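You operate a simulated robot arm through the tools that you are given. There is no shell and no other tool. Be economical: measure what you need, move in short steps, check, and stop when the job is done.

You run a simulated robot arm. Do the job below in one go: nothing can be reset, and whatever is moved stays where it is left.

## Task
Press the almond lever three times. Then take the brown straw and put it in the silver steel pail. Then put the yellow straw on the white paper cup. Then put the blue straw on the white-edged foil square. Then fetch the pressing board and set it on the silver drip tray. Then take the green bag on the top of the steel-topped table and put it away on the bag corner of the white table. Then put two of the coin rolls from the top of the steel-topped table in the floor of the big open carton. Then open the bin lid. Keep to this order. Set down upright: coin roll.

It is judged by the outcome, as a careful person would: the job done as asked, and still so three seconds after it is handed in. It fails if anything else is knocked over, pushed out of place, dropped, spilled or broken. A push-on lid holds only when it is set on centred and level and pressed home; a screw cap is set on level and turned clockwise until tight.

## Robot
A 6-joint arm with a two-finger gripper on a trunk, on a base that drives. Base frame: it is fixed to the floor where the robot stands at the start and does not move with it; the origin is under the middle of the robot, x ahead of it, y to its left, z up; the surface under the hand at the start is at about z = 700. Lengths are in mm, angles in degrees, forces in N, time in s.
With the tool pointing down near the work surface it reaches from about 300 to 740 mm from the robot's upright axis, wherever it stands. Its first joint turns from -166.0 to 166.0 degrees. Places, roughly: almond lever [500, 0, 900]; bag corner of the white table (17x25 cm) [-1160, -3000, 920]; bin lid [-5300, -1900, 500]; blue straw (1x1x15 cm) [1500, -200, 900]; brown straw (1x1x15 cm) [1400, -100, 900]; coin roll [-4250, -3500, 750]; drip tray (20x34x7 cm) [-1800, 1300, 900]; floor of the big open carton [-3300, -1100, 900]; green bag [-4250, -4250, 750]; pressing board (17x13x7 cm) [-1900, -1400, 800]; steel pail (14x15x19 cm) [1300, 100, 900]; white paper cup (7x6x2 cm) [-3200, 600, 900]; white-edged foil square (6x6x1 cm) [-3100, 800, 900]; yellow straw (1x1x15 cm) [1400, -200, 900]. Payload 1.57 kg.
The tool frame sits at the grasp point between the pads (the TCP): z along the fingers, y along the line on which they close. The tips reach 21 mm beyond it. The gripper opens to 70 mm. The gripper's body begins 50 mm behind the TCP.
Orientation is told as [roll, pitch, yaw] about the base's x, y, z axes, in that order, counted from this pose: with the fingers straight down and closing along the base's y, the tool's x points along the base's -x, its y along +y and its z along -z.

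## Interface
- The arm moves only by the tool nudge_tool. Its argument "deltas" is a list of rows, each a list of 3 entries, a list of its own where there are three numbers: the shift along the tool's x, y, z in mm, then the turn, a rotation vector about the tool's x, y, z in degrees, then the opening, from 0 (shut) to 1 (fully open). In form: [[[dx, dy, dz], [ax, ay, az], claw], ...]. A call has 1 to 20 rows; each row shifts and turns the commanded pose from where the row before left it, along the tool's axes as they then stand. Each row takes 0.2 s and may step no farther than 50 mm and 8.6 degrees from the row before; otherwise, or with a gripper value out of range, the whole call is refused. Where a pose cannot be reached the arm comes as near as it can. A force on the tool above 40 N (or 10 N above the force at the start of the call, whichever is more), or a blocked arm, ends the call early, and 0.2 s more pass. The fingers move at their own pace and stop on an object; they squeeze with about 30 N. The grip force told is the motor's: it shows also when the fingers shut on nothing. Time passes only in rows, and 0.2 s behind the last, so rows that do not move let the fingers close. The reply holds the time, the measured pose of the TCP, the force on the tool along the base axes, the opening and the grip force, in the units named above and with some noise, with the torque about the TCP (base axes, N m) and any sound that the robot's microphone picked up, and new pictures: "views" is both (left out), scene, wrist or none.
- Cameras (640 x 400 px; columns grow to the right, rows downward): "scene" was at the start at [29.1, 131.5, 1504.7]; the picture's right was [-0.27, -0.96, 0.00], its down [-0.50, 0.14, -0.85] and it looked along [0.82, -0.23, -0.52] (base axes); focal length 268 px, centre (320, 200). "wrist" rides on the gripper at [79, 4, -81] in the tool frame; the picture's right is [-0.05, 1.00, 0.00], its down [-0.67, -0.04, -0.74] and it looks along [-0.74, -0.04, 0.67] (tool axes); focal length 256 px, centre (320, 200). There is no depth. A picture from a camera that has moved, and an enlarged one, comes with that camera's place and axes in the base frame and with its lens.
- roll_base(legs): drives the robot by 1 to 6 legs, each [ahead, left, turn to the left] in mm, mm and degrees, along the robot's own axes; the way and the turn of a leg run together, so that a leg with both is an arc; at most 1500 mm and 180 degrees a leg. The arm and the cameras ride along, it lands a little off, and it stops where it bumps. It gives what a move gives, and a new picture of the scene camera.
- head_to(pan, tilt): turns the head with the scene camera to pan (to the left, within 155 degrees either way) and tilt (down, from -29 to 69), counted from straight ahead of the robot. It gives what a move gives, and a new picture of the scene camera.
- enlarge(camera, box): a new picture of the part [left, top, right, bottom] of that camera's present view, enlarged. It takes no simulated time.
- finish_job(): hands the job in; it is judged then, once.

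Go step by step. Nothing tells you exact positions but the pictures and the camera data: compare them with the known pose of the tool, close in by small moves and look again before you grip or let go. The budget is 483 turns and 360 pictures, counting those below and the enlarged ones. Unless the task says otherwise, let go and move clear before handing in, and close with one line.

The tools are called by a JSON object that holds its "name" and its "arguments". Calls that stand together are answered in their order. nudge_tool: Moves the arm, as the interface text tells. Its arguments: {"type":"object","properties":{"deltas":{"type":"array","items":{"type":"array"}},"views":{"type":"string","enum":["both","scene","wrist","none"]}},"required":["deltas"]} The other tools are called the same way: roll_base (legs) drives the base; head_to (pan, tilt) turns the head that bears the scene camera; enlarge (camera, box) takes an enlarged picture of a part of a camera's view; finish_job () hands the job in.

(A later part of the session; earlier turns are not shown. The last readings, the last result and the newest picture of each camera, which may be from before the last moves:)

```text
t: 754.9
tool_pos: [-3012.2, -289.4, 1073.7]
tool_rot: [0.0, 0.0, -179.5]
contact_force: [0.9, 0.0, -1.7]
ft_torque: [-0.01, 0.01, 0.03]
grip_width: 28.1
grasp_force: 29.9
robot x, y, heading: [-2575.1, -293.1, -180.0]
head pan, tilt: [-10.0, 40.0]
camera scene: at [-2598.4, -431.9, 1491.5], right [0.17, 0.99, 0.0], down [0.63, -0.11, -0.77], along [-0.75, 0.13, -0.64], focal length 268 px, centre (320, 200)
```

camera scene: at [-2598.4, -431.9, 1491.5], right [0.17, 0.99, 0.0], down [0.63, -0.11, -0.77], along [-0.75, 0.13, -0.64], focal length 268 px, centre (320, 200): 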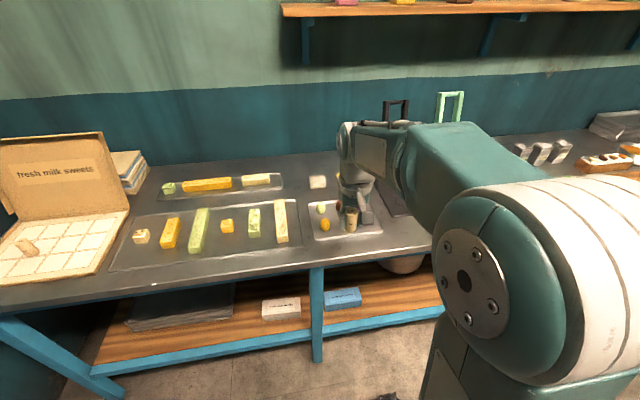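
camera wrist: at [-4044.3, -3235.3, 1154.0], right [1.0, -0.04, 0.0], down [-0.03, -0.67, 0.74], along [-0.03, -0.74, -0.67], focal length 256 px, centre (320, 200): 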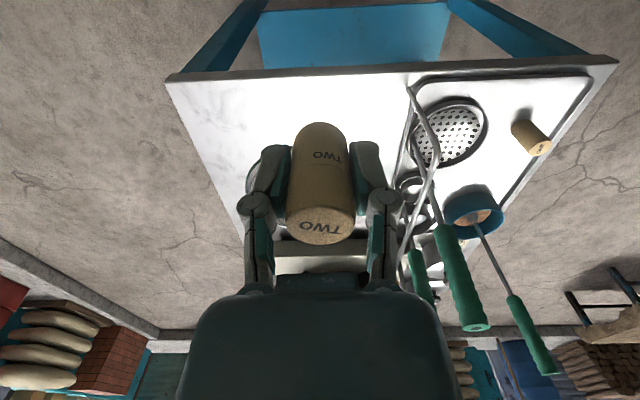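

{"name": "roll_base", "arguments": {"legs": [[0, 670, 0], [75, 0, 0]]}}

{"name": "head_to", "arguments": {"pan": 5, "tilt": 40}}

```text
t: 759.4
tool_pos: [-3080.9, -980.1, 1074.2]
tool_rot: [0.0, 0.0, -178.9]
contact_force: [0.0, 0.3, -0.5]
ft_torque: [0.0, 0.02, 0.01]
grip_width: 28.4
grasp_force: 29.8
robot x, y, heading: [-2644.4, -981.1, -179.1]
head pan, tilt: [-10.0, 40.0]
camera scene: at [-2666.2, -1117.7, 1491.6], right [0.16, 0.99, 0.0], down [0.64, -0.1, -0.77], along [-0.76, 0.12, -0.64], focal length 268 px, centre (320, 200)
```

scene: 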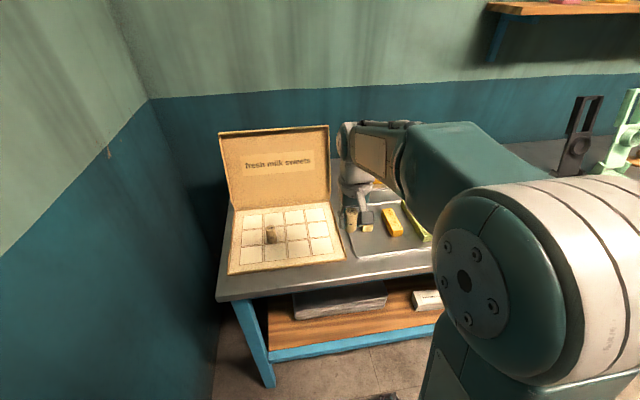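

```text
t: 760.1
tool_pos: [-3082.2, -982.0, 1073.3]
tool_rot: [0.0, 0.1, -178.9]
contact_force: [-0.1, 0.4, -1.8]
ft_torque: [0.03, 0.01, -0.01]
grip_width: 28.3
grasp_force: 29.6
robot x, y, heading: [-2641.0, -976.6, -179.4]
head pan, tilt: [5.0, 40.0]
camera scene: at [-2666.9, -1141.4, 1491.4], right [-0.1, 0.99, 0.0], down [0.64, 0.07, -0.77], along [-0.76, -0.08, -0.64], focal length 268 px, centre (320, 200)
```

scene: 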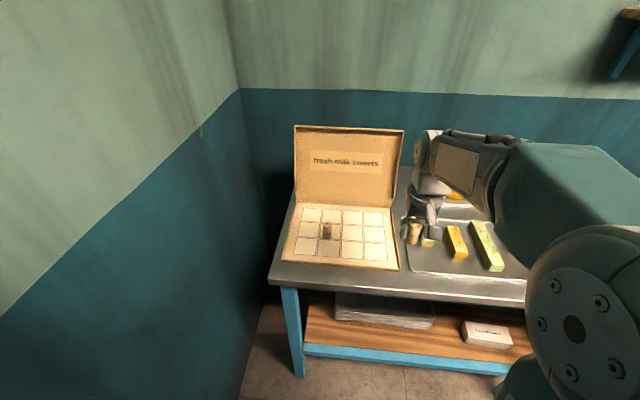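

{"name": "nudge_tool", "arguments": {"deltas": [[[-25.3, 16.8, 0], [0, 0, 0], 0], [[-25.3, 16.8, 15], [0, 0, 0], 0], [[-25.3, 16.8, 20], [0, 0, 0], 0], [[-25.3, 16.8, 25], [0, 0, 0], 0], [[-25.3, 16.8, 25], [0, 0, 0], 0], [[-25.3, 16.8, 25], [0, 0, 0], 0], [[0, 0, 30], [0, 0, 0], 0], [[0, 0, 15], [0, 0, 0], 0], [[0, 0, 0], [0, 0, 0], 0]]}}

{"name": "enlarge", "arguments": {"camera": "scene", "box": [260, 160, 420, 280]}}

```text
t: 762.1
tool_pos: [-3233.3, -1087.0, 917.4]
tool_rot: [-0.1, 0.0, -178.9]
contact_force: [-0.2, -0.5, -1.1]
ft_torque: [0.02, 0.0, 0.01]
grip_width: 28.2
grasp_force: 30.1
robot x, y, heading: [-2643.7, -981.1, -179.4]
head pan, tilt: [5.0, 40.0]
camera scene: at [-2667.9, -1141.9, 1491.3], right [-0.1, 0.99, 0.0], down [0.64, 0.07, -0.76], along [-0.76, -0.08, -0.64], focal length 268 px, centre (320, 200)
camera wrist: at [-3154.3, -1089.2, 996.9], right [-0.03, -1.0, 0.0], down [-0.67, 0.02, 0.74], along [-0.74, 0.03, -0.67], focal length 256 px, centre (320, 200)
```

scene: 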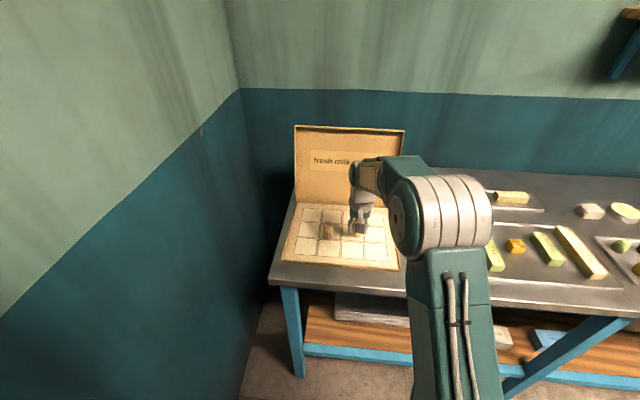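
wrist: 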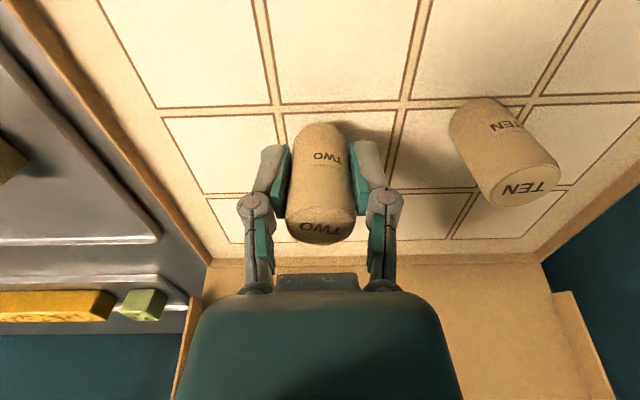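

```text
3.33 times, centred on (340, 220) of scene
camera zoom: at [-2667.9, -1141.9, 1491.3], right [-0.1, 0.99, 0.0], down [0.64, 0.07, -0.76], along [-0.76, -0.08, -0.64], focal length 892 px, centre (253, 133)
```

zoom: 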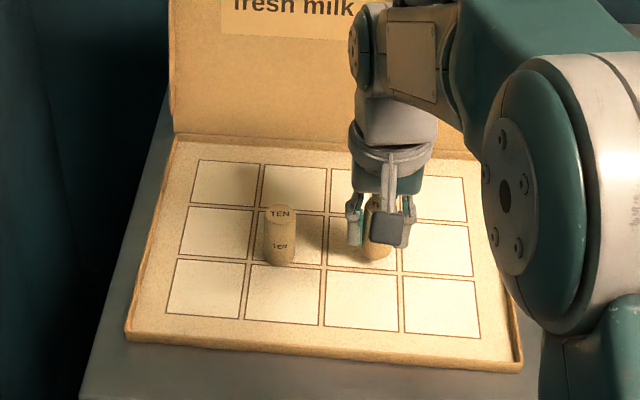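

{"name": "nudge_tool", "arguments": {"deltas": [[[0, 0, 7], [0, 0, 0], 0], [[0, 0, 5], [0, 0, 0], 0], [[0, 0, 0], [0, 0, 0], 0]], "views": "none"}}

{"name": "nudge_tool", "arguments": {"deltas": [[[0, 0, 3], [0, 0, 0], 0], [[0, 0, 0], [0, 0, 0], 0]], "views": "none"}}

{"name": "nudge_tool", "arguments": {"deltas": [[[0, 0, 3], [0, 0, 0], 0], [[0, 0, 0], [0, 0, 0], 0]], "views": "none"}}

```text
t: 762.9
tool_pos: [-3232.1, -1086.6, 905.4]
tool_rot: [0.0, 0.0, -179.0]
contact_force: [-0.6, 0.3, -0.9]
ft_torque: [-0.01, 0.03, 0.0]
grip_width: 28.3
grasp_force: 30.3
robot x, y, heading: [-2645.8, -981.2, -179.0]
head pan, tilt: [5.0, 40.0]
```

```text
t: 763.5
tool_pos: [-3233.8, -1086.4, 903.1]
tool_rot: [-0.1, -0.1, -178.9]
contact_force: [-0.6, -0.3, -1.4]
ft_torque: [0.0, 0.01, -0.01]
grip_width: 28.0
grasp_force: 29.8
robot x, y, heading: [-2644.2, -978.5, -179.2]
head pan, tilt: [5.0, 40.0]
```

```text
t: 764.1
tool_pos: [-3232.4, -1084.8, 900.0]
tool_rot: [-0.1, 0.0, -178.9]
contact_force: [-0.2, -0.1, -1.3]
ft_torque: [0.0, -0.03, -0.01]
grip_width: 28.2
grasp_force: 30.0
robot x, y, heading: [-2647.2, -976.0, -179.3]
head pan, tilt: [5.0, 40.0]
```

{"name": "nudge_tool", "arguments": {"deltas": [[[0, 0, 2], [0, 0, 0], 0], [[0, 0, 0], [0, 0, 0], 0]], "views": "none"}}

{"name": "nudge_tool", "arguments": {"deltas": [[[0, 0, 2], [0, 0, 0], 0], [[0, 0, 0], [0, 0, 0], 0]], "views": "none"}}

```text
t: 764.7
tool_pos: [-3231.9, -1084.9, 897.9]
tool_rot: [-0.1, 0.0, -179.0]
contact_force: [0.3, 0.0, -1.2]
ft_torque: [0.0, 0.02, 0.01]
grip_width: 28.1
grasp_force: 30.0
robot x, y, heading: [-2647.2, -981.2, -179.3]
head pan, tilt: [5.0, 40.0]
```

```text
t: 765.3
tool_pos: [-3231.8, -1085.0, 898.0]
tool_rot: [0.0, -0.2, -178.9]
contact_force: [5.9, 0.7, 23.9]
ft_torque: [0.02, -0.2, -0.03]
grip_width: 28.1
grasp_force: 30.4
robot x, y, heading: [-2645.9, -978.9, -179.3]
head pan, tilt: [5.0, 40.0]
```

Contact made. I'll ease off by 1 mm, release, and lift straight up.

{"name": "nudge_tool", "arguments": {"deltas": [[[0, 0, -1.5], [0, 0, 0], 0], [[0, 0, 0], [0, 0, 0], 0.45], [[0, 0, 0], [0, 0, 0], 0.6], [[0, 0, 0], [0, 0, 0], 0.7], [[0, 0, -15], [0, 0, 0], 0.7], [[0, 0, -25], [0, 0, 0], 0.7], [[0, 0, -40], [0, 0, 0], 0.7], [[0, 0, -40], [0, 0, 0], 0.7], [[30, -10, -30], [0, 0, 0], 0.7], [[45, -15, 0], [0, 0, 0], 0.7], [[45, -15, 0], [0, 0, 0], 0.7], [[45, -15, 0], [0, 0, 0], 0.7]], "views": "none"}}

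{"name": "enlarge", "arguments": {"camera": "scene", "box": [260, 160, 420, 280]}}

```text
t: 767.9
tool_pos: [-3065.9, -1029.4, 1048.6]
tool_rot: [0.1, 0.0, -179.0]
contact_force: [0.1, 0.1, 0.1]
ft_torque: [0.0, -0.02, -0.04]
grip_width: 48.8
grasp_force: 0.2
robot x, y, heading: [-2643.1, -982.6, -179.0]
head pan, tilt: [5.0, 40.0]
```

```text
3.33 times, centred on (340, 220) of scene
camera zoom: at [-2666.6, -1140.9, 1491.5], right [-0.1, 0.99, 0.0], down [0.64, 0.07, -0.77], along [-0.76, -0.08, -0.64], focal length 892 px, centre (253, 133)
```

zoom: 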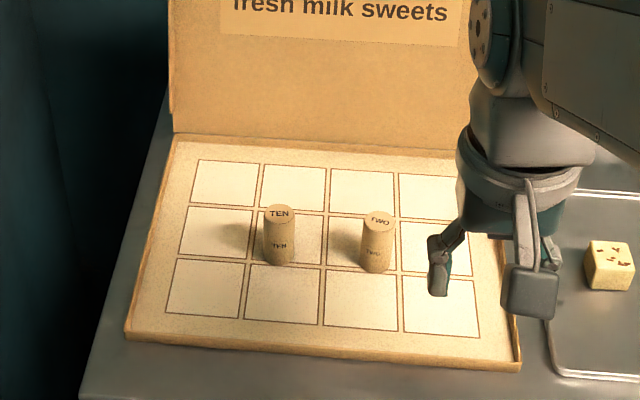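

Both coin rolls stand upright in the carton. Last, the bin lid near (-5300, -1900, 500): back out to the alley and west again.

{"name": "roll_base", "arguments": {"legs": [[-150, 0, 0], [0, -720, -0.8], [-1150, 0, 0], [-1200, 0, 0], [0, 1100, 0], [0, 1150, 0]]}}

{"name": "roll_base", "arguments": {"legs": [[0, 0, 0]]}}

```text
t: 794.9
tool_pos: [-546.5, -2594.1, 1047.9]
tool_rot: [0.0, 0.0, -179.0]
contact_force: [0.1, -0.4, -0.2]
ft_torque: [0.0, -0.04, 0.01]
grip_width: 49.0
grasp_force: 0.2
robot x, y, heading: [-126.4, -2543.9, -179.3]
head pan, tilt: [5.0, 40.0]
camera scene: at [-147.4, -2705.7, 1491.6], right [-0.1, 0.99, 0.0], down [0.64, 0.06, -0.77], along [-0.76, -0.08, -0.64], focal length 268 px, centre (320, 200)
```

scene: 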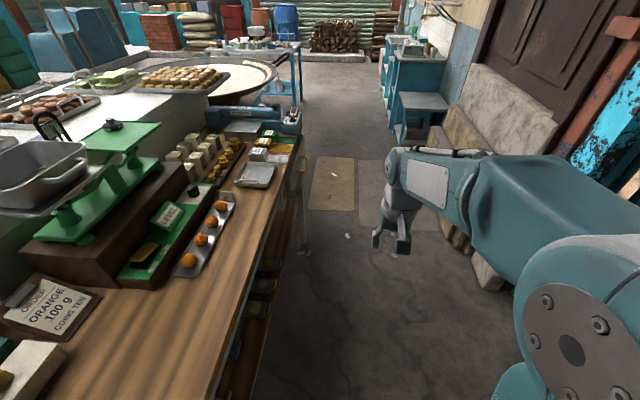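

```text
t: 795.6
tool_pos: [-548.3, -2594.1, 1048.7]
tool_rot: [-0.1, 0.0, -178.9]
contact_force: [0.2, -0.1, 0.4]
ft_torque: [0.0, 0.0, 0.01]
grip_width: 49.0
grasp_force: 0.1
robot x, y, heading: [-123.1, -2545.1, -179.2]
head pan, tilt: [5.0, 40.0]
camera scene: at [-147.4, -2706.9, 1491.4], right [-0.1, 0.99, 0.0], down [0.64, 0.07, -0.77], along [-0.76, -0.08, -0.64], focal length 268 px, centre (320, 200)
```

scene: 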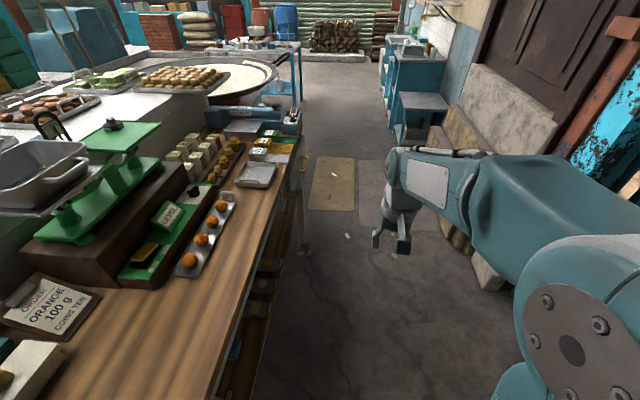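

{"name": "roll_base", "arguments": {"legs": [[1300, 0, 0], [1300, 0, 0], [1300, 0, 0], [600, 50, 0]]}}

{"name": "head_to", "arguments": {"pan": -40, "tilt": 30}}

```text
t: 817.2
tool_pos: [-4986.7, -2806.6, 1048.9]
tool_rot: [-0.1, -0.1, -176.8]
contact_force: [0.7, 0.0, 0.6]
ft_torque: [0.04, -0.02, 0.02]
grip_width: 49.0
grasp_force: 0.1
robot x, y, heading: [-4566.6, -2740.0, -177.0]
head pan, tilt: [5.0, 40.0]
camera scene: at [-4582.4, -2905.5, 1491.4], right [-0.14, 0.99, 0.0], down [0.64, 0.09, -0.77], along [-0.76, -0.1, -0.64], focal length 268 px, centre (320, 200)
```

scene: 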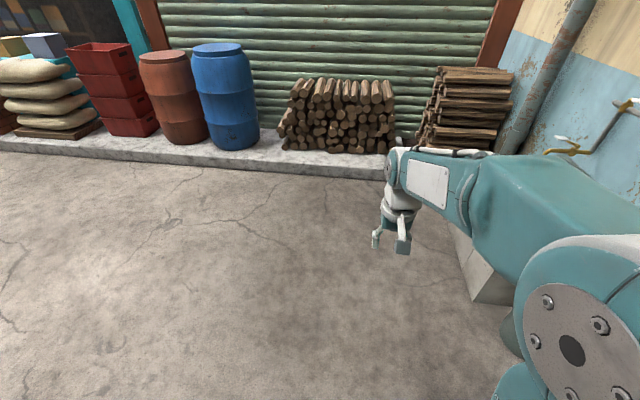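

```text
t: 818.3
tool_pos: [-4985.6, -2807.2, 1048.3]
tool_rot: [-0.2, -0.1, -176.9]
contact_force: [0.7, -0.6, -0.7]
ft_torque: [0.0, -0.01, -0.01]
grip_width: 48.9
grasp_force: 0.0
robot x, y, heading: [-4564.7, -2742.0, -177.2]
head pan, tilt: [-40.0, 30.0]
camera scene: at [-4570.3, -2839.4, 1506.8], right [0.6, 0.8, 0.0], down [0.4, -0.3, -0.87], along [-0.69, 0.52, -0.5], focal length 268 px, centre (320, 200)
```

scene: 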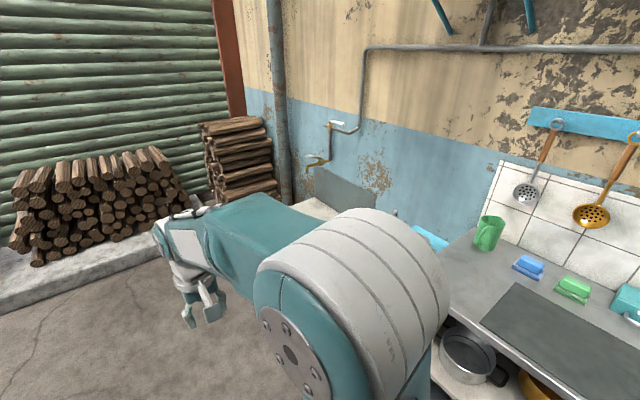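

{"name": "roll_base", "arguments": {"legs": [[720, 0, 0], [0, 0, -93]]}}

{"name": "head_to", "arguments": {"pan": 0, "tilt": 40}}

```text
t: 826.2
tool_pos: [-5342.1, -2355.4, 1049.2]
tool_rot: [-0.1, 0.0, 89.9]
contact_force: [-0.1, 0.7, 0.3]
ft_torque: [0.02, -0.01, -0.01]
grip_width: 48.9
grasp_force: 0.0
robot x, y, heading: [-5299.7, -2778.4, 89.7]
head pan, tilt: [-40.0, 30.0]
camera scene: at [-5397.1, -2765.9, 1506.8], right [0.76, -0.65, 0.0], down [-0.32, -0.38, -0.87], along [0.56, 0.66, -0.5], focal length 268 px, centre (320, 200)
```

scene: 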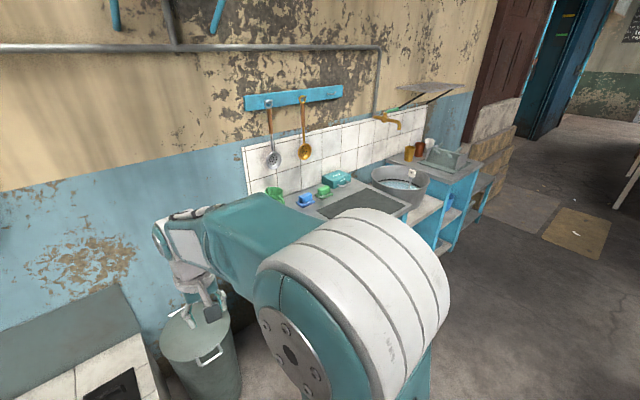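

```text
t: 827.3
tool_pos: [-5342.8, -2353.6, 1048.9]
tool_rot: [-0.2, -0.1, 89.8]
contact_force: [0.6, -0.9, -1.1]
ft_torque: [-0.03, 0.0, 0.01]
grip_width: 48.9
grasp_force: 0.0
robot x, y, heading: [-5301.9, -2779.9, 89.6]
head pan, tilt: [0.0, 40.0]
camera scene: at [-5455.1, -2749.8, 1491.4], right [1.0, -0.01, 0.0], down [0.0, -0.64, -0.77], along [0.01, 0.77, -0.64], focal length 268 px, centre (320, 200)
```

scene: 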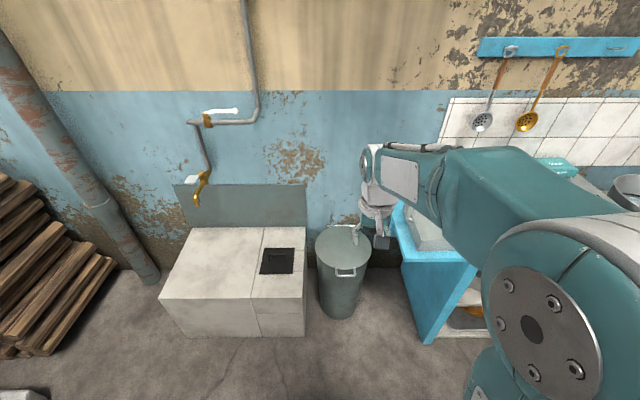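

The bin is the round grey-green can with a lid and a metal handle at the front. I'll zoom in.

{"name": "enlarge", "arguments": {"camera": "scene", "box": [290, 205, 420, 330]}}

{"name": "enlarge", "arguments": {"camera": "wrist", "box": [0, 0, 640, 400]}}

```text
3.20 times, centred on (355, 268) of scene
camera zoom: at [-5455.1, -2749.8, 1491.4], right [1.0, -0.01, 0.0], down [0.0, -0.64, -0.77], along [0.01, 0.77, -0.64], focal length 856 px, centre (208, -16)
```

zoom: 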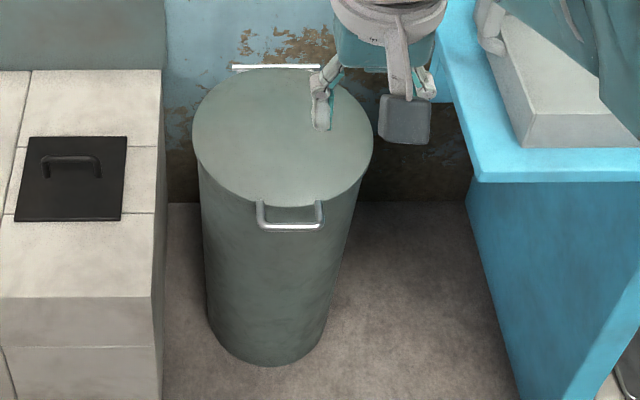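

```text
1.00 times, centred on (320, 200) of wrist (not enlarged: the box is as wide or as high as the picture)
camera zoom: at [-5347.8, -2433.4, 1129.4], right [-1.0, 0.06, 0.0], down [0.04, 0.67, 0.74], along [0.04, 0.74, -0.67], focal length 256 px, centre (320, 200)
```

zoom: 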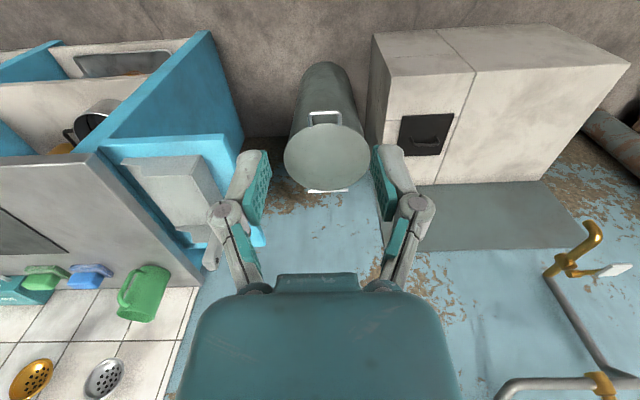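

The bin lid is a round lid hinged at the back with a U-shaped handle at the front, near (-5342, -2125, 570). I'll roll closer, line up, and look from above.

{"name": "roll_base", "arguments": {"legs": [[140, 42, 0.4]]}}

{"name": "nudge_tool", "arguments": {"deltas": [[[25, 0, 40], [0, 0, 0], 0.5], [[25, 0, 40], [0, 0, 0], 0.5], [[20, 0, 40], [0, 0, 0], 0.5], [[10, 0, 40], [0, 0, 0], 0.5], [[0, 0, 30], [0, 0, 0], 0.5], [[0, 0, 0], [0, 0, 0], 0.5]]}}

```text
t: 828.7
tool_pos: [-5388.9, -2215.1, 1048.9]
tool_rot: [0.1, 0.0, 90.5]
contact_force: [-0.3, 0.7, -0.2]
ft_torque: [0.01, -0.01, 0.01]
grip_width: 48.9
grasp_force: 0.1
robot x, y, heading: [-5345.5, -2637.4, 90.5]
head pan, tilt: [0.0, 40.0]
camera scene: at [-5495.6, -2611.1, 1491.6], right [1.0, 0.0, 0.0], down [0.0, -0.64, -0.77], along [0.0, 0.77, -0.64], focal length 268 px, centre (320, 200)
```

scene: 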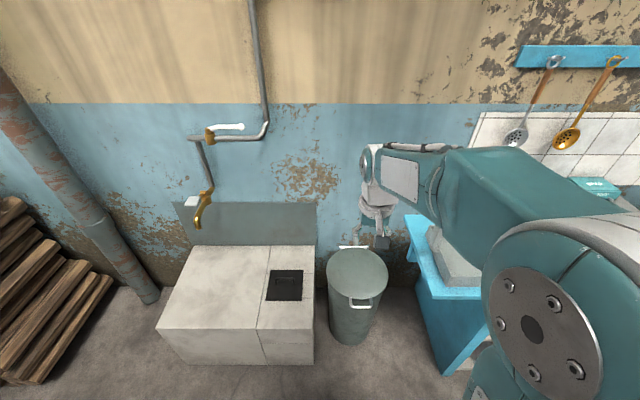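

```text
t: 830.1
tool_pos: [-5388.6, -2293.9, 859.9]
tool_rot: [-0.1, 0.0, 90.5]
contact_force: [0.2, -0.1, 1.3]
ft_torque: [0.0, 0.01, 0.03]
grip_width: 34.8
grasp_force: 0.1
robot x, y, heading: [-5343.6, -2638.7, 90.5]
head pan, tilt: [0.0, 40.0]
camera scene: at [-5497.4, -2611.1, 1491.4], right [1.0, 0.01, 0.0], down [0.0, -0.64, -0.77], along [0.0, 0.77, -0.64], focal length 268 px, centre (320, 200)
camera wrist: at [-5393.9, -2372.2, 940.1], right [-1.0, 0.04, 0.0], down [0.03, 0.67, 0.74], along [0.03, 0.74, -0.67], focal length 256 px, centre (320, 200)
```

scene: 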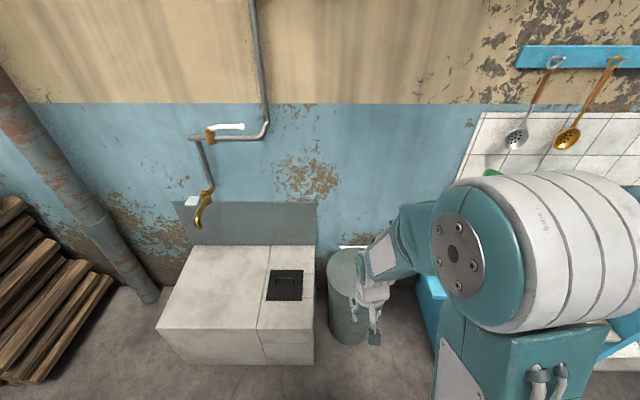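
wrist: 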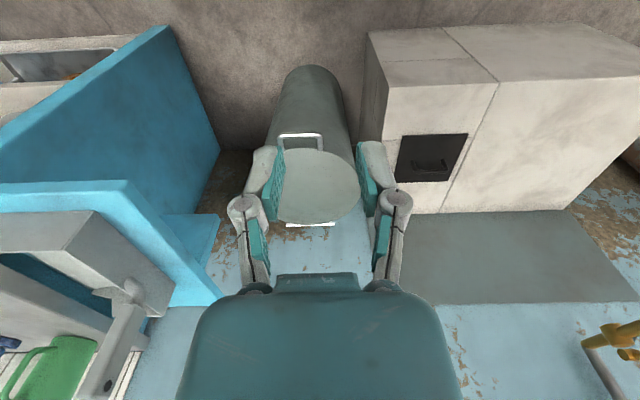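

{"name": "enlarge", "arguments": {"camera": "wrist", "box": [230, 100, 410, 240]}}

{"name": "enlarge", "arguments": {"camera": "scene", "box": [310, 230, 410, 350]}}

```text
2.86 times, centred on (320, 170) of wrist
camera zoom: at [-5393.9, -2372.2, 940.1], right [-1.0, 0.04, 0.0], down [0.03, 0.67, 0.74], along [0.03, 0.74, -0.67], focal length 731 px, centre (320, 286)
```

zoom: 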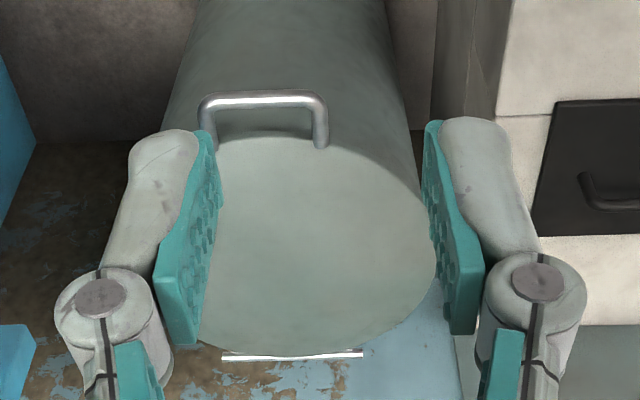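

```text
3.33 times, centred on (360, 290) of scene
camera zoom: at [-5497.4, -2611.1, 1491.4], right [1.0, 0.01, 0.0], down [0.0, -0.64, -0.77], along [0.0, 0.77, -0.64], focal length 892 px, centre (187, -100)
```

zoom: 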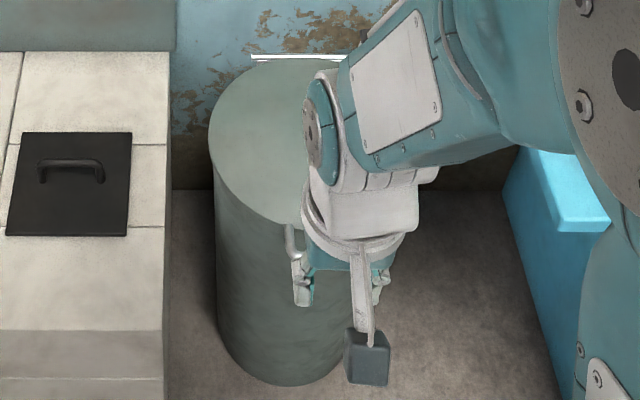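

Working through the geometry, the lid's front rim is near y = -2028 at z about 527, the U-bar is about (-5338, -2085, 522), and the hinge is near y = -1800. I'll tilt the hand 45° to point forward and down so it can grip the bar and follow the opening arc.

{"name": "nudge_tool", "arguments": {"deltas": [[[0, 0, 0], [0, 0, 8.2], 0.7], [[0, 0, 0], [0, 0, 8.2], 0.7], [[0, 0, 0], [0, 0, 8.2], 0.7], [[0, 0, 0], [0, 0, 8.2], 0.7], [[0, 0, 0], [0, 0, 8.2], 0.7], [[0, 0, 0], [0, 0, 8.2], 0.7], [[0, 0, 0], [0, 0, 8.2], 0.7], [[0, 0, 0], [0, 0, 8.2], 0.7], [[0, 0, 0], [0, 0, 8.2], 0.7], [[0, 0, 0], [0, 0, 8.2], 0.7], [[0, 0, 0], [0, 0, 8.2], 0.7], [[0, 0, 0], [-7.5, 0, 0], 0.7], [[0, 0, 0], [-7.5, 0, 0], 0.7], [[0, 0, 0], [-7.5, 0, 0], 0.7], [[0, 0, 0], [-7.5, 0, 0], 0.7], [[0, 0, 0], [-7.5, 0, 0], 0.7], [[0, 0, 0], [-7.5, 0, 0], 0.7], [[0, 0, 0], [0, 0, 0], 0.7]]}}

```text
t: 833.9
tool_pos: [-5377.4, -2241.8, 988.1]
tool_rot: [41.1, -0.6, 0.2]
contact_force: [-0.2, -0.1, 1.0]
ft_torque: [0.03, -0.01, 0.01]
grip_width: 48.9
grasp_force: 0.0
out of reach, approached as far as the arm can: row 14, 15, 16, 17
robot x, y, heading: [-5346.3, -2638.0, 90.2]
head pan, tilt: [0.0, 40.0]
camera scene: at [-5497.2, -2611.8, 1491.5], right [1.0, 0.01, 0.0], down [0.0, -0.64, -0.77], along [0.0, 0.77, -0.64], focal length 268 px, centre (320, 200)
camera wrist: at [-5456.6, -2292.7, 1049.8], right [0.04, 0.75, 0.66], down [0.66, -0.51, 0.55], along [0.75, 0.41, -0.52], focal length 256 px, centre (320, 200)
```

scene: 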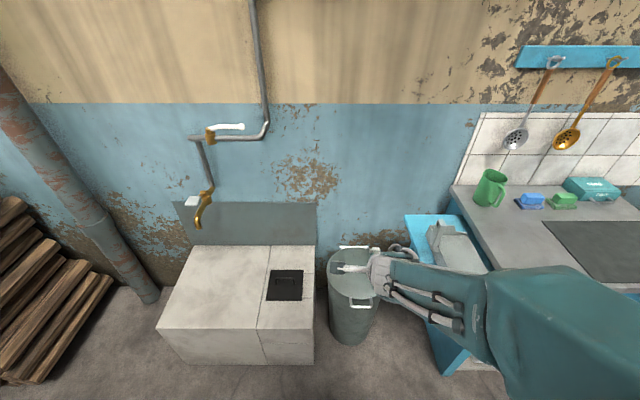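
wrist: 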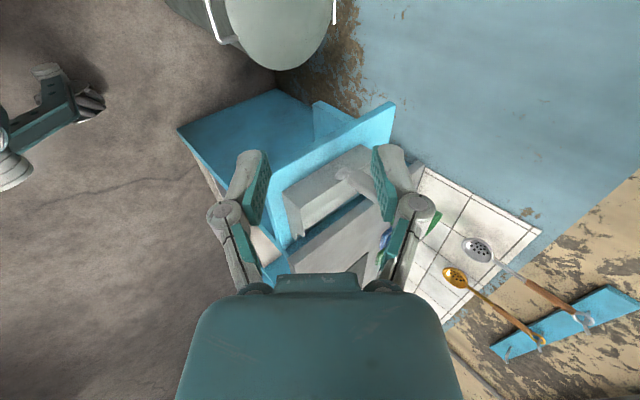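

{"name": "nudge_tool", "arguments": {"deltas": [[[-4.4, -21.7, 37.2], [0, 0, 0], 0.7], [[-4.4, -21.7, 37.2], [0, 0, 0], 0.7], [[-4.4, -21.7, 37.2], [0, 0, 0], 0.7], [[-4.4, -21.7, 37.2], [0, 0, 0], 0.7], [[-4.4, -21.7, 37.2], [0, 0, 0], 0.7], [[-4.4, -21.7, 37.2], [0, 0, 0], 0.7], [[0, 0, 0], [0, 0, 0], 0.7]]}}

```text
t: 835.5
tool_pos: [-5354.3, -2220.5, 961.5]
tool_rot: [40.2, 2.1, 2.4]
contact_force: [-0.3, -0.1, 0.2]
ft_torque: [-0.02, -0.01, -0.01]
grip_width: 49.2
grasp_force: 0.1
out of reach, approached as far as the arm can: row 1, 2, 3, 4, 5, 6
robot x, y, heading: [-5344.2, -2639.0, 90.3]
head pan, tilt: [0.0, 40.0]
camera scene: at [-5497.3, -2611.4, 1491.5], right [1.0, 0.01, 0.0], down [0.0, -0.64, -0.77], along [0.0, 0.77, -0.64], focal length 268 px, centre (320, 200)
camera wrist: at [-5429.6, -2271.8, 1028.2], right [0.05, 0.76, 0.64], down [0.7, -0.48, 0.52], along [0.71, 0.43, -0.56], focal length 256 px, centre (320, 200)
```

scene: 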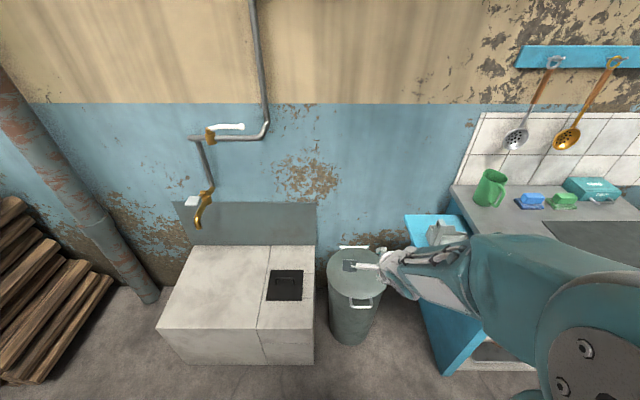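
wrist: 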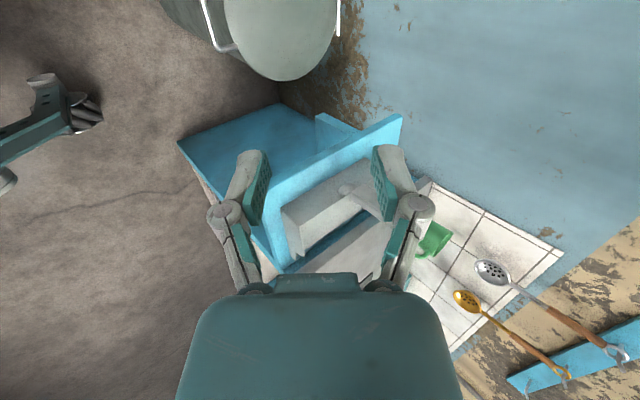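

That rolled tilt is outside the arm's range. The bar stands well clear of the rim, so a plain downward hand closing along y can grip it and follow the arc by translation alone. I'll level the hand again.

{"name": "nudge_tool", "arguments": {"deltas": [[[0, 0, 0], [8, 0, 0], 0.7], [[0, 0, 0], [8, 0, 0], 0.7], [[0, 0, 0], [8, 0, 0], 0.7], [[0, 0, 0], [8, 0, 0], 0.7], [[0, 0, 0], [8, 0, 0], 0.7], [[0, 0, 0], [0, 0, 0], 0.7]], "views": "none"}}

```text
t: 836.9
tool_pos: [-5343.6, -2214.6, 944.5]
tool_rot: [1.7, -0.6, 0.0]
contact_force: [-0.3, 0.4, -0.4]
ft_torque: [0.01, 0.0, 0.04]
grip_width: 49.2
grasp_force: 0.1
robot x, y, heading: [-5343.1, -2636.8, 90.2]
head pan, tilt: [0.0, 40.0]
```

{"name": "nudge_tool", "arguments": {"deltas": [[[0, 0, 0], [1.7, 0.6, 0], 0.7], [[-0.7, 16.2, 36], [0, 0, 0], 0.7], [[-0.7, 16.2, 36], [0, 0, 0], 0.7], [[-0.7, 16.2, 36], [0, 0, 0], 0.7], [[-0.7, 16.2, 36], [0, 0, 0], 0.7], [[-0.7, 16.2, 36], [0, 0, 0], 0.7], [[-0.7, 16.2, 36], [0, 0, 0], 0.7], [[-0.7, 16.2, 36], [0, 0, 0], 0.7], [[-0.7, 16.2, 30], [0, 0, 0], 0.7], [[0, 0, 0], [0, 0, 0], 0.7]]}}

{"name": "enlarge", "arguments": {"camera": "scene", "box": [300, 220, 420, 360]}}

```text
t: 839.1
tool_pos: [-5336.9, -2081.8, 659.2]
tool_rot: [0.1, -0.1, 0.2]
contact_force: [-0.4, 0.4, 0.3]
ft_torque: [-0.01, 0.01, -0.02]
grip_width: 49.2
grasp_force: 0.1
robot x, y, heading: [-5345.3, -2639.9, 90.2]
head pan, tilt: [0.0, 40.0]
camera scene: at [-5497.2, -2609.8, 1491.4], right [1.0, 0.01, 0.0], down [0.0, -0.64, -0.76], along [0.0, 0.76, -0.64], focal length 268 px, centre (320, 200)
camera wrist: at [-5415.8, -2078.5, 740.1], right [0.05, 1.0, 0.0], down [0.67, -0.04, 0.75], along [0.74, -0.04, -0.67], focal length 256 px, centre (320, 200)
```

scene: 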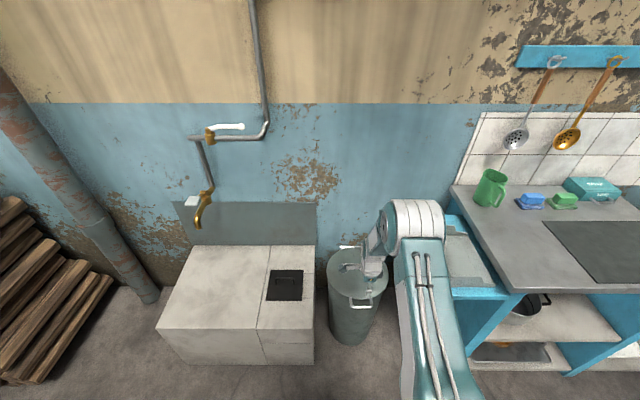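
wrist: 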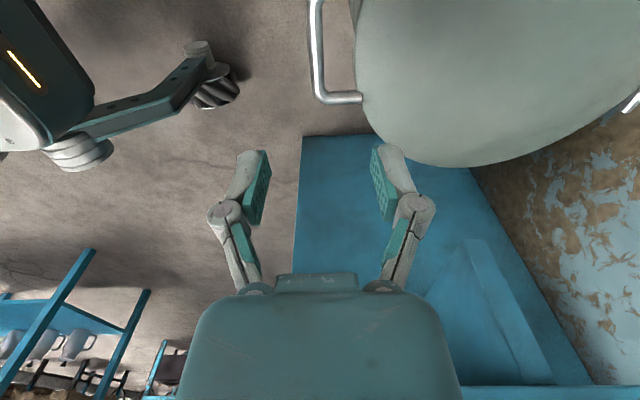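

```text
2.86 times, centred on (360, 290) of scene
camera zoom: at [-5497.2, -2609.8, 1491.4], right [1.0, 0.01, 0.0], down [0.0, -0.64, -0.76], along [0.0, 0.76, -0.64], focal length 765 px, centre (206, -57)
```

zoom: 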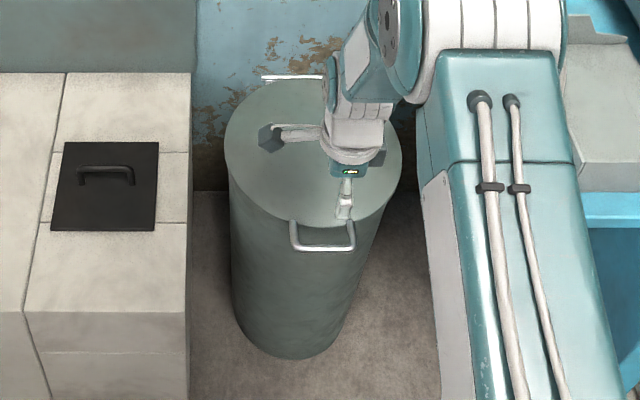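

From the side view, the bar is at about (-5335, -2085, 497), roughly 35 mm in front of the rim. I'll narrow the opening, centre on the bar, and go down partway.

{"name": "nudge_tool", "arguments": {"deltas": [[[0, -3, 30], [0, 0, 0], 0.42], [[0, 0, 35], [0, 0, 0], 0.42], [[0, 0, 30], [0, 0, 0], 0.42], [[0, 0, 15], [0, 0, 0], 0.42], [[0, 0, 0], [0, 0, 0], 0.42]], "views": "wrist"}}

{"name": "enlarge", "arguments": {"camera": "wrist", "box": [220, 60, 420, 200]}}

{"name": "enlarge", "arguments": {"camera": "scene", "box": [310, 250, 410, 330]}}

```text
t: 840.3
tool_pos: [-5337.0, -2086.4, 553.6]
tool_rot: [0.0, 0.0, 0.1]
contact_force: [0.2, -0.5, 0.2]
ft_torque: [-0.01, -0.02, 0.02]
grip_width: 29.3
grasp_force: 0.0
robot x, y, heading: [-5339.6, -2639.0, 90.1]
head pan, tilt: [0.0, 40.0]
camera wrist: at [-5416.2, -2082.4, 633.3], right [0.05, 1.0, 0.0], down [0.67, -0.03, 0.75], along [0.74, -0.04, -0.67], focal length 256 px, centre (320, 200)
```

wrist: 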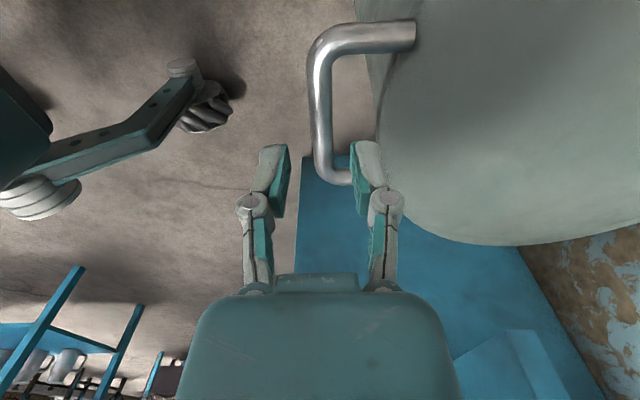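

```text
2.86 times, centred on (320, 130) of wrist
camera zoom: at [-5416.2, -2082.4, 633.3], right [0.05, 1.0, 0.0], down [0.67, -0.03, 0.75], along [0.74, -0.04, -0.67], focal length 731 px, centre (320, 400)
```

zoom: 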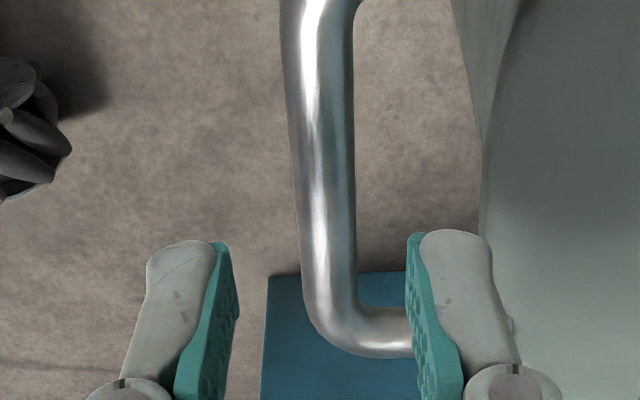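

```text
5.00 times, centred on (360, 290) of scene
camera zoom: at [-5497.2, -2609.9, 1491.4], right [1.0, 0.01, 0.0], down [0.0, -0.64, -0.76], along [0.0, 0.76, -0.64], focal length 1338 px, centre (120, -250)
```

zoom: 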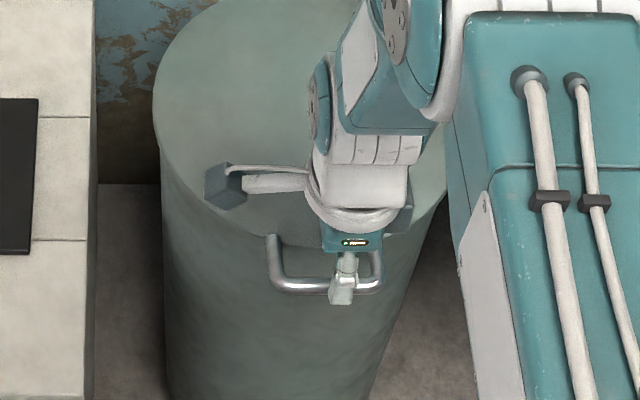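

The U-bar's centre is about (-5347, -2085, 508), about 25 mm from the rim, so I'll use a narrow opening and grip it shallowly.

{"name": "nudge_tool", "arguments": {"deltas": [[[10, 0, 0], [0, 0, 0], 0.33], [[0, 0, 12], [0, 0, 0], 0.33], [[0, 0, 0], [0, 0, 0], 0.33]], "views": "wrist"}}

{"name": "enlarge", "arguments": {"camera": "wrist", "box": [240, 80, 400, 200]}}

```text
t: 841.1
tool_pos: [-5347.1, -2086.8, 541.2]
tool_rot: [0.1, 0.0, 0.0]
contact_force: [0.1, -0.3, 0.1]
ft_torque: [-0.02, 0.0, -0.01]
grip_width: 22.9
grasp_force: 0.2
robot x, y, heading: [-5343.6, -2638.6, 90.2]
head pan, tilt: [0.0, 40.0]
camera wrist: at [-5426.9, -2082.8, 621.5], right [0.05, 1.0, 0.0], down [0.67, -0.04, 0.75], along [0.74, -0.04, -0.67], focal length 256 px, centre (320, 200)
```

wrist: 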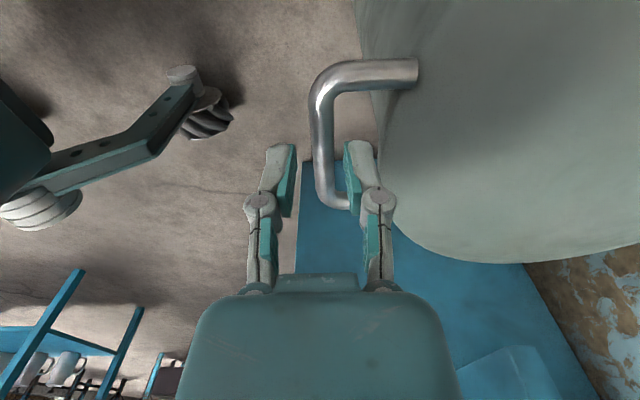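

```text
3.33 times, centred on (320, 140) of wrist
camera zoom: at [-5426.9, -2082.8, 621.5], right [0.05, 1.0, 0.0], down [0.67, -0.04, 0.75], along [0.74, -0.04, -0.67], focal length 853 px, centre (320, 400)
```

zoom: 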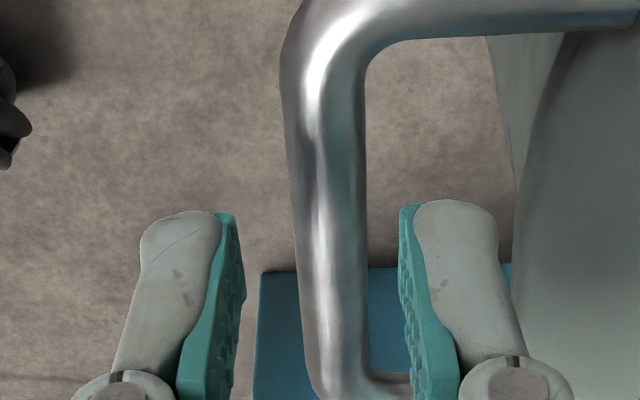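

{"name": "nudge_tool", "arguments": {"deltas": [[[0, 2, 8], [0, 0, 0], 0.33], [[0, 0, 8], [0, 0, 0], 0.33], [[0, 0, 6], [0, 0, 0], 0.33], [[0, 0, 0], [0, 0, 0], 0.33]], "views": "wrist"}}

{"name": "enlarge", "arguments": {"camera": "wrist", "box": [240, 80, 400, 200]}}

```text
t: 842.1
tool_pos: [-5347.9, -2084.4, 518.1]
tool_rot: [0.0, -0.1, 0.1]
contact_force: [0.2, 0.1, 0.0]
ft_torque: [-0.01, 0.0, -0.01]
grip_width: 23.3
grasp_force: 0.1
robot x, y, heading: [-5342.0, -2637.2, 90.2]
head pan, tilt: [0.0, 40.0]
camera wrist: at [-5426.6, -2079.9, 598.5], right [0.05, 1.0, 0.0], down [0.67, -0.03, 0.75], along [0.74, -0.04, -0.67], focal length 256 px, centre (320, 200)
```

wrist: 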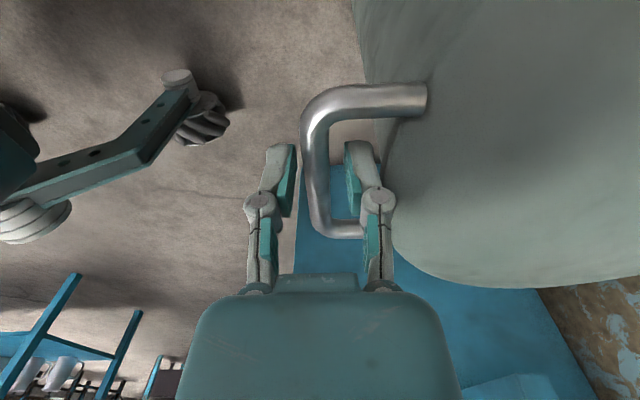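

```text
3.33 times, centred on (320, 140) of wrist
camera zoom: at [-5426.6, -2079.9, 598.5], right [0.05, 1.0, 0.0], down [0.67, -0.03, 0.75], along [0.74, -0.04, -0.67], focal length 853 px, centre (320, 400)
```

zoom: 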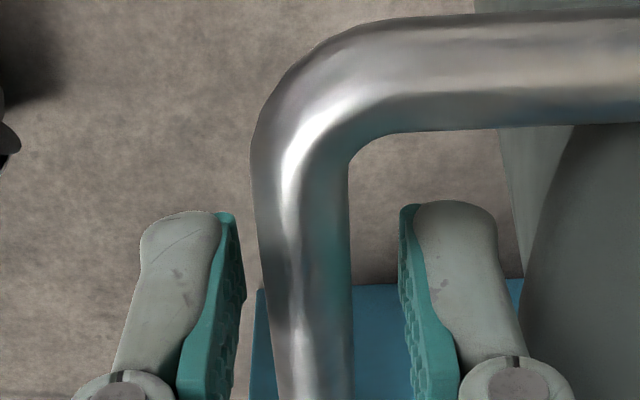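

The bar is between the pads near the tips. I'll lower 3 mm and grip.

{"name": "nudge_tool", "arguments": {"deltas": [[[0, 0, 3], [0, 0, 0], 0.33], [[0, 0, 0], [0, 0, 0], 0.1], [[0, 0, 0], [0, 0, 0], 0], [[0, 0, 0], [0, 0, 0], 0]], "views": "none"}}

{"name": "nudge_tool", "arguments": {"deltas": [[[0, 0, -8], [0, 0, 0], 0], [[0, 0, -10], [0, 0, 0], 0], [[0, 1, -12], [0, 0, 0], 0], [[0, 0, 0], [0, 0, 0], 0]]}}

{"name": "enlarge", "arguments": {"camera": "scene", "box": [300, 220, 420, 340]}}

```text
t: 843.1
tool_pos: [-5347.1, -2086.1, 515.9]
tool_rot: [-0.1, -0.1, 0.0]
contact_force: [-0.5, -13.3, 3.4]
ft_torque: [-0.07, 0.05, -0.01]
grip_width: 11.0
grasp_force: 31.7
robot x, y, heading: [-5343.0, -2637.1, 90.3]
head pan, tilt: [0.0, 40.0]
```

```text
t: 844.1
tool_pos: [-5346.7, -2083.3, 544.5]
tool_rot: [-0.2, -0.1, 0.0]
contact_force: [0.8, -16.9, 0.8]
ft_torque: [-0.1, -0.3, 0.01]
grip_width: 10.9
grasp_force: 31.6
robot x, y, heading: [-5341.0, -2636.3, 90.3]
head pan, tilt: [0.0, 40.0]
camera scene: at [-5497.3, -2610.2, 1491.4], right [1.0, 0.0, 0.0], down [0.0, -0.64, -0.77], along [0.0, 0.77, -0.64], focal length 268 px, centre (320, 200)
camera wrist: at [-5426.5, -2079.2, 625.6], right [0.05, 1.0, 0.0], down [0.67, -0.03, 0.75], along [0.74, -0.04, -0.67], focal length 256 px, centre (320, 200)
```

scene: 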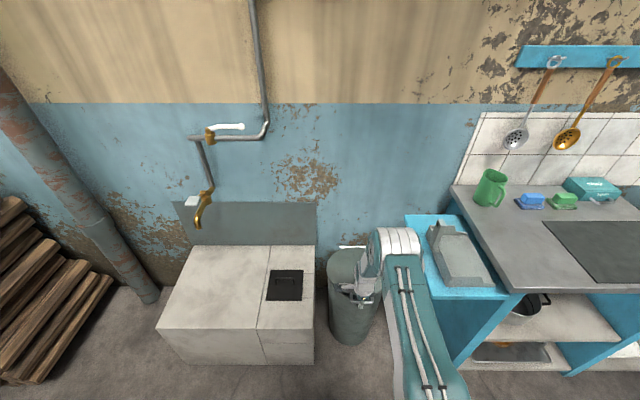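
wrist: 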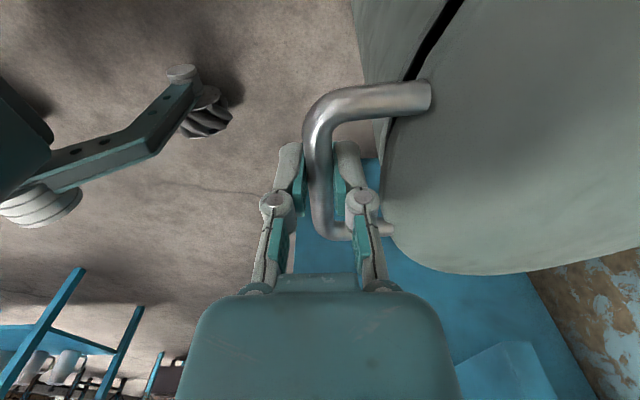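

```text
3.33 times, centred on (360, 280) of scene
camera zoom: at [-5497.3, -2610.2, 1491.4], right [1.0, 0.0, 0.0], down [0.0, -0.64, -0.77], along [0.0, 0.77, -0.64], focal length 892 px, centre (187, -67)
```

zoom: 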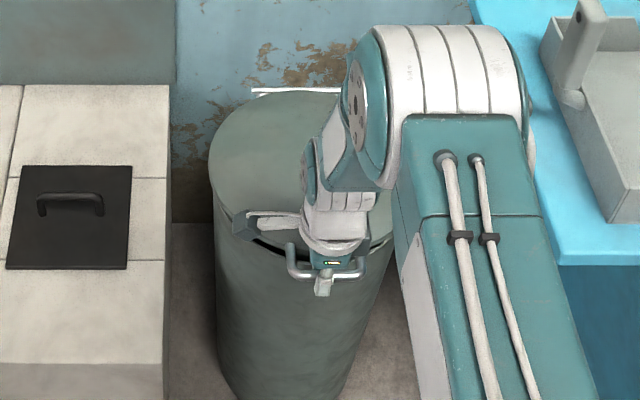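

The lid is lifting: I can see the gap at its rim. I'll follow the arc in small steps, easing the side force.

{"name": "nudge_tool", "arguments": {"deltas": [[[0, -2, -15], [0, 0, 0], 0], [[0, 2, -15], [0, 0, 0], 0], [[0, 3.5, -14.5], [0, 0, 0], 0], [[0, 4, -14.5], [0, 0, 0], 0], [[0, 0, 0], [0, 0, 0], 0]], "views": "wrist"}}

```text
t: 845.0
tool_pos: [-5347.0, -2070.3, 604.8]
tool_rot: [1.2, -0.1, 0.1]
contact_force: [1.1, 11.3, -4.2]
ft_torque: [0.15, 0.04, -0.05]
grip_width: 10.7
grasp_force: 32.5
robot x, y, heading: [-5342.8, -2637.5, 90.3]
head pan, tilt: [0.0, 40.0]
stopped in row 4: the force on the tool passed its limit at 43 N (the readings are from after the stop); the commanded pose is now the measured one
camera wrist: at [-5426.5, -2068.0, 684.8], right [0.05, 1.0, 0.02], down [0.67, -0.05, 0.74], along [0.74, -0.02, -0.67], focal length 256 px, centre (320, 200)
```

wrist: 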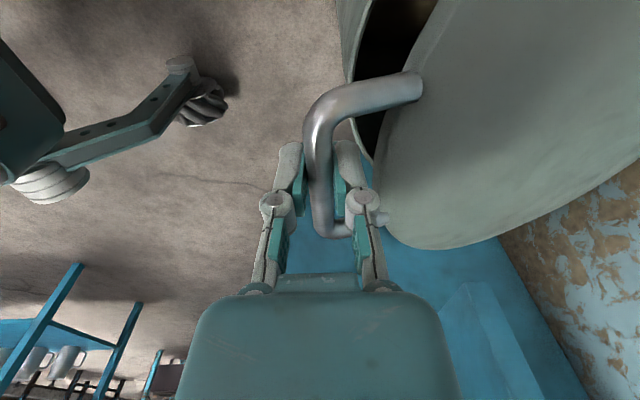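

The force shows a tighter arc: the radius is about 230 mm. I'll continue along that arc.

{"name": "nudge_tool", "arguments": {"deltas": [[[0, 6, -12.5], [0, 0, 0], 0], [[0, 6.5, -12.5], [0, 0, 0], 0], [[0, 7.5, -12], [0, 0, 0], 0], [[0, 8, -11.4], [0, 0, 0], 0], [[0, 0, 0], [0, 0, 0], 0]], "views": "wrist"}}

```text
t: 846.2
tool_pos: [-5346.8, -2050.2, 652.1]
tool_rot: [0.5, -0.1, 0.1]
contact_force: [-4.4, -36.6, 17.4]
ft_torque: [-0.3, 0.25, 0.01]
grip_width: 11.0
grasp_force: 33.0
robot x, y, heading: [-5342.6, -2636.8, 90.4]
head pan, tilt: [0.0, 40.0]
camera wrist: at [-5426.6, -2046.3, 731.9], right [0.05, 1.0, 0.01], down [0.67, -0.04, 0.75], along [0.74, -0.03, -0.67], focal length 256 px, centre (320, 200)
```

wrist: 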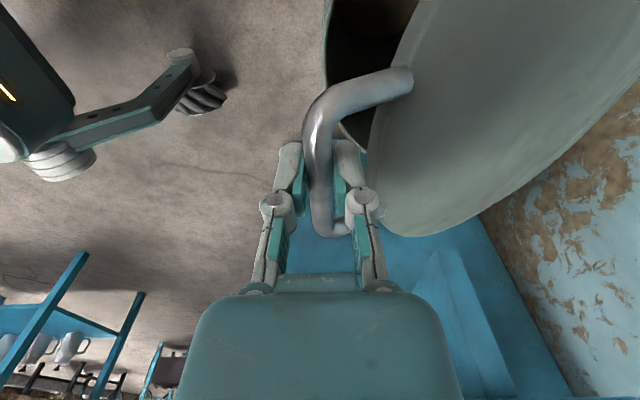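

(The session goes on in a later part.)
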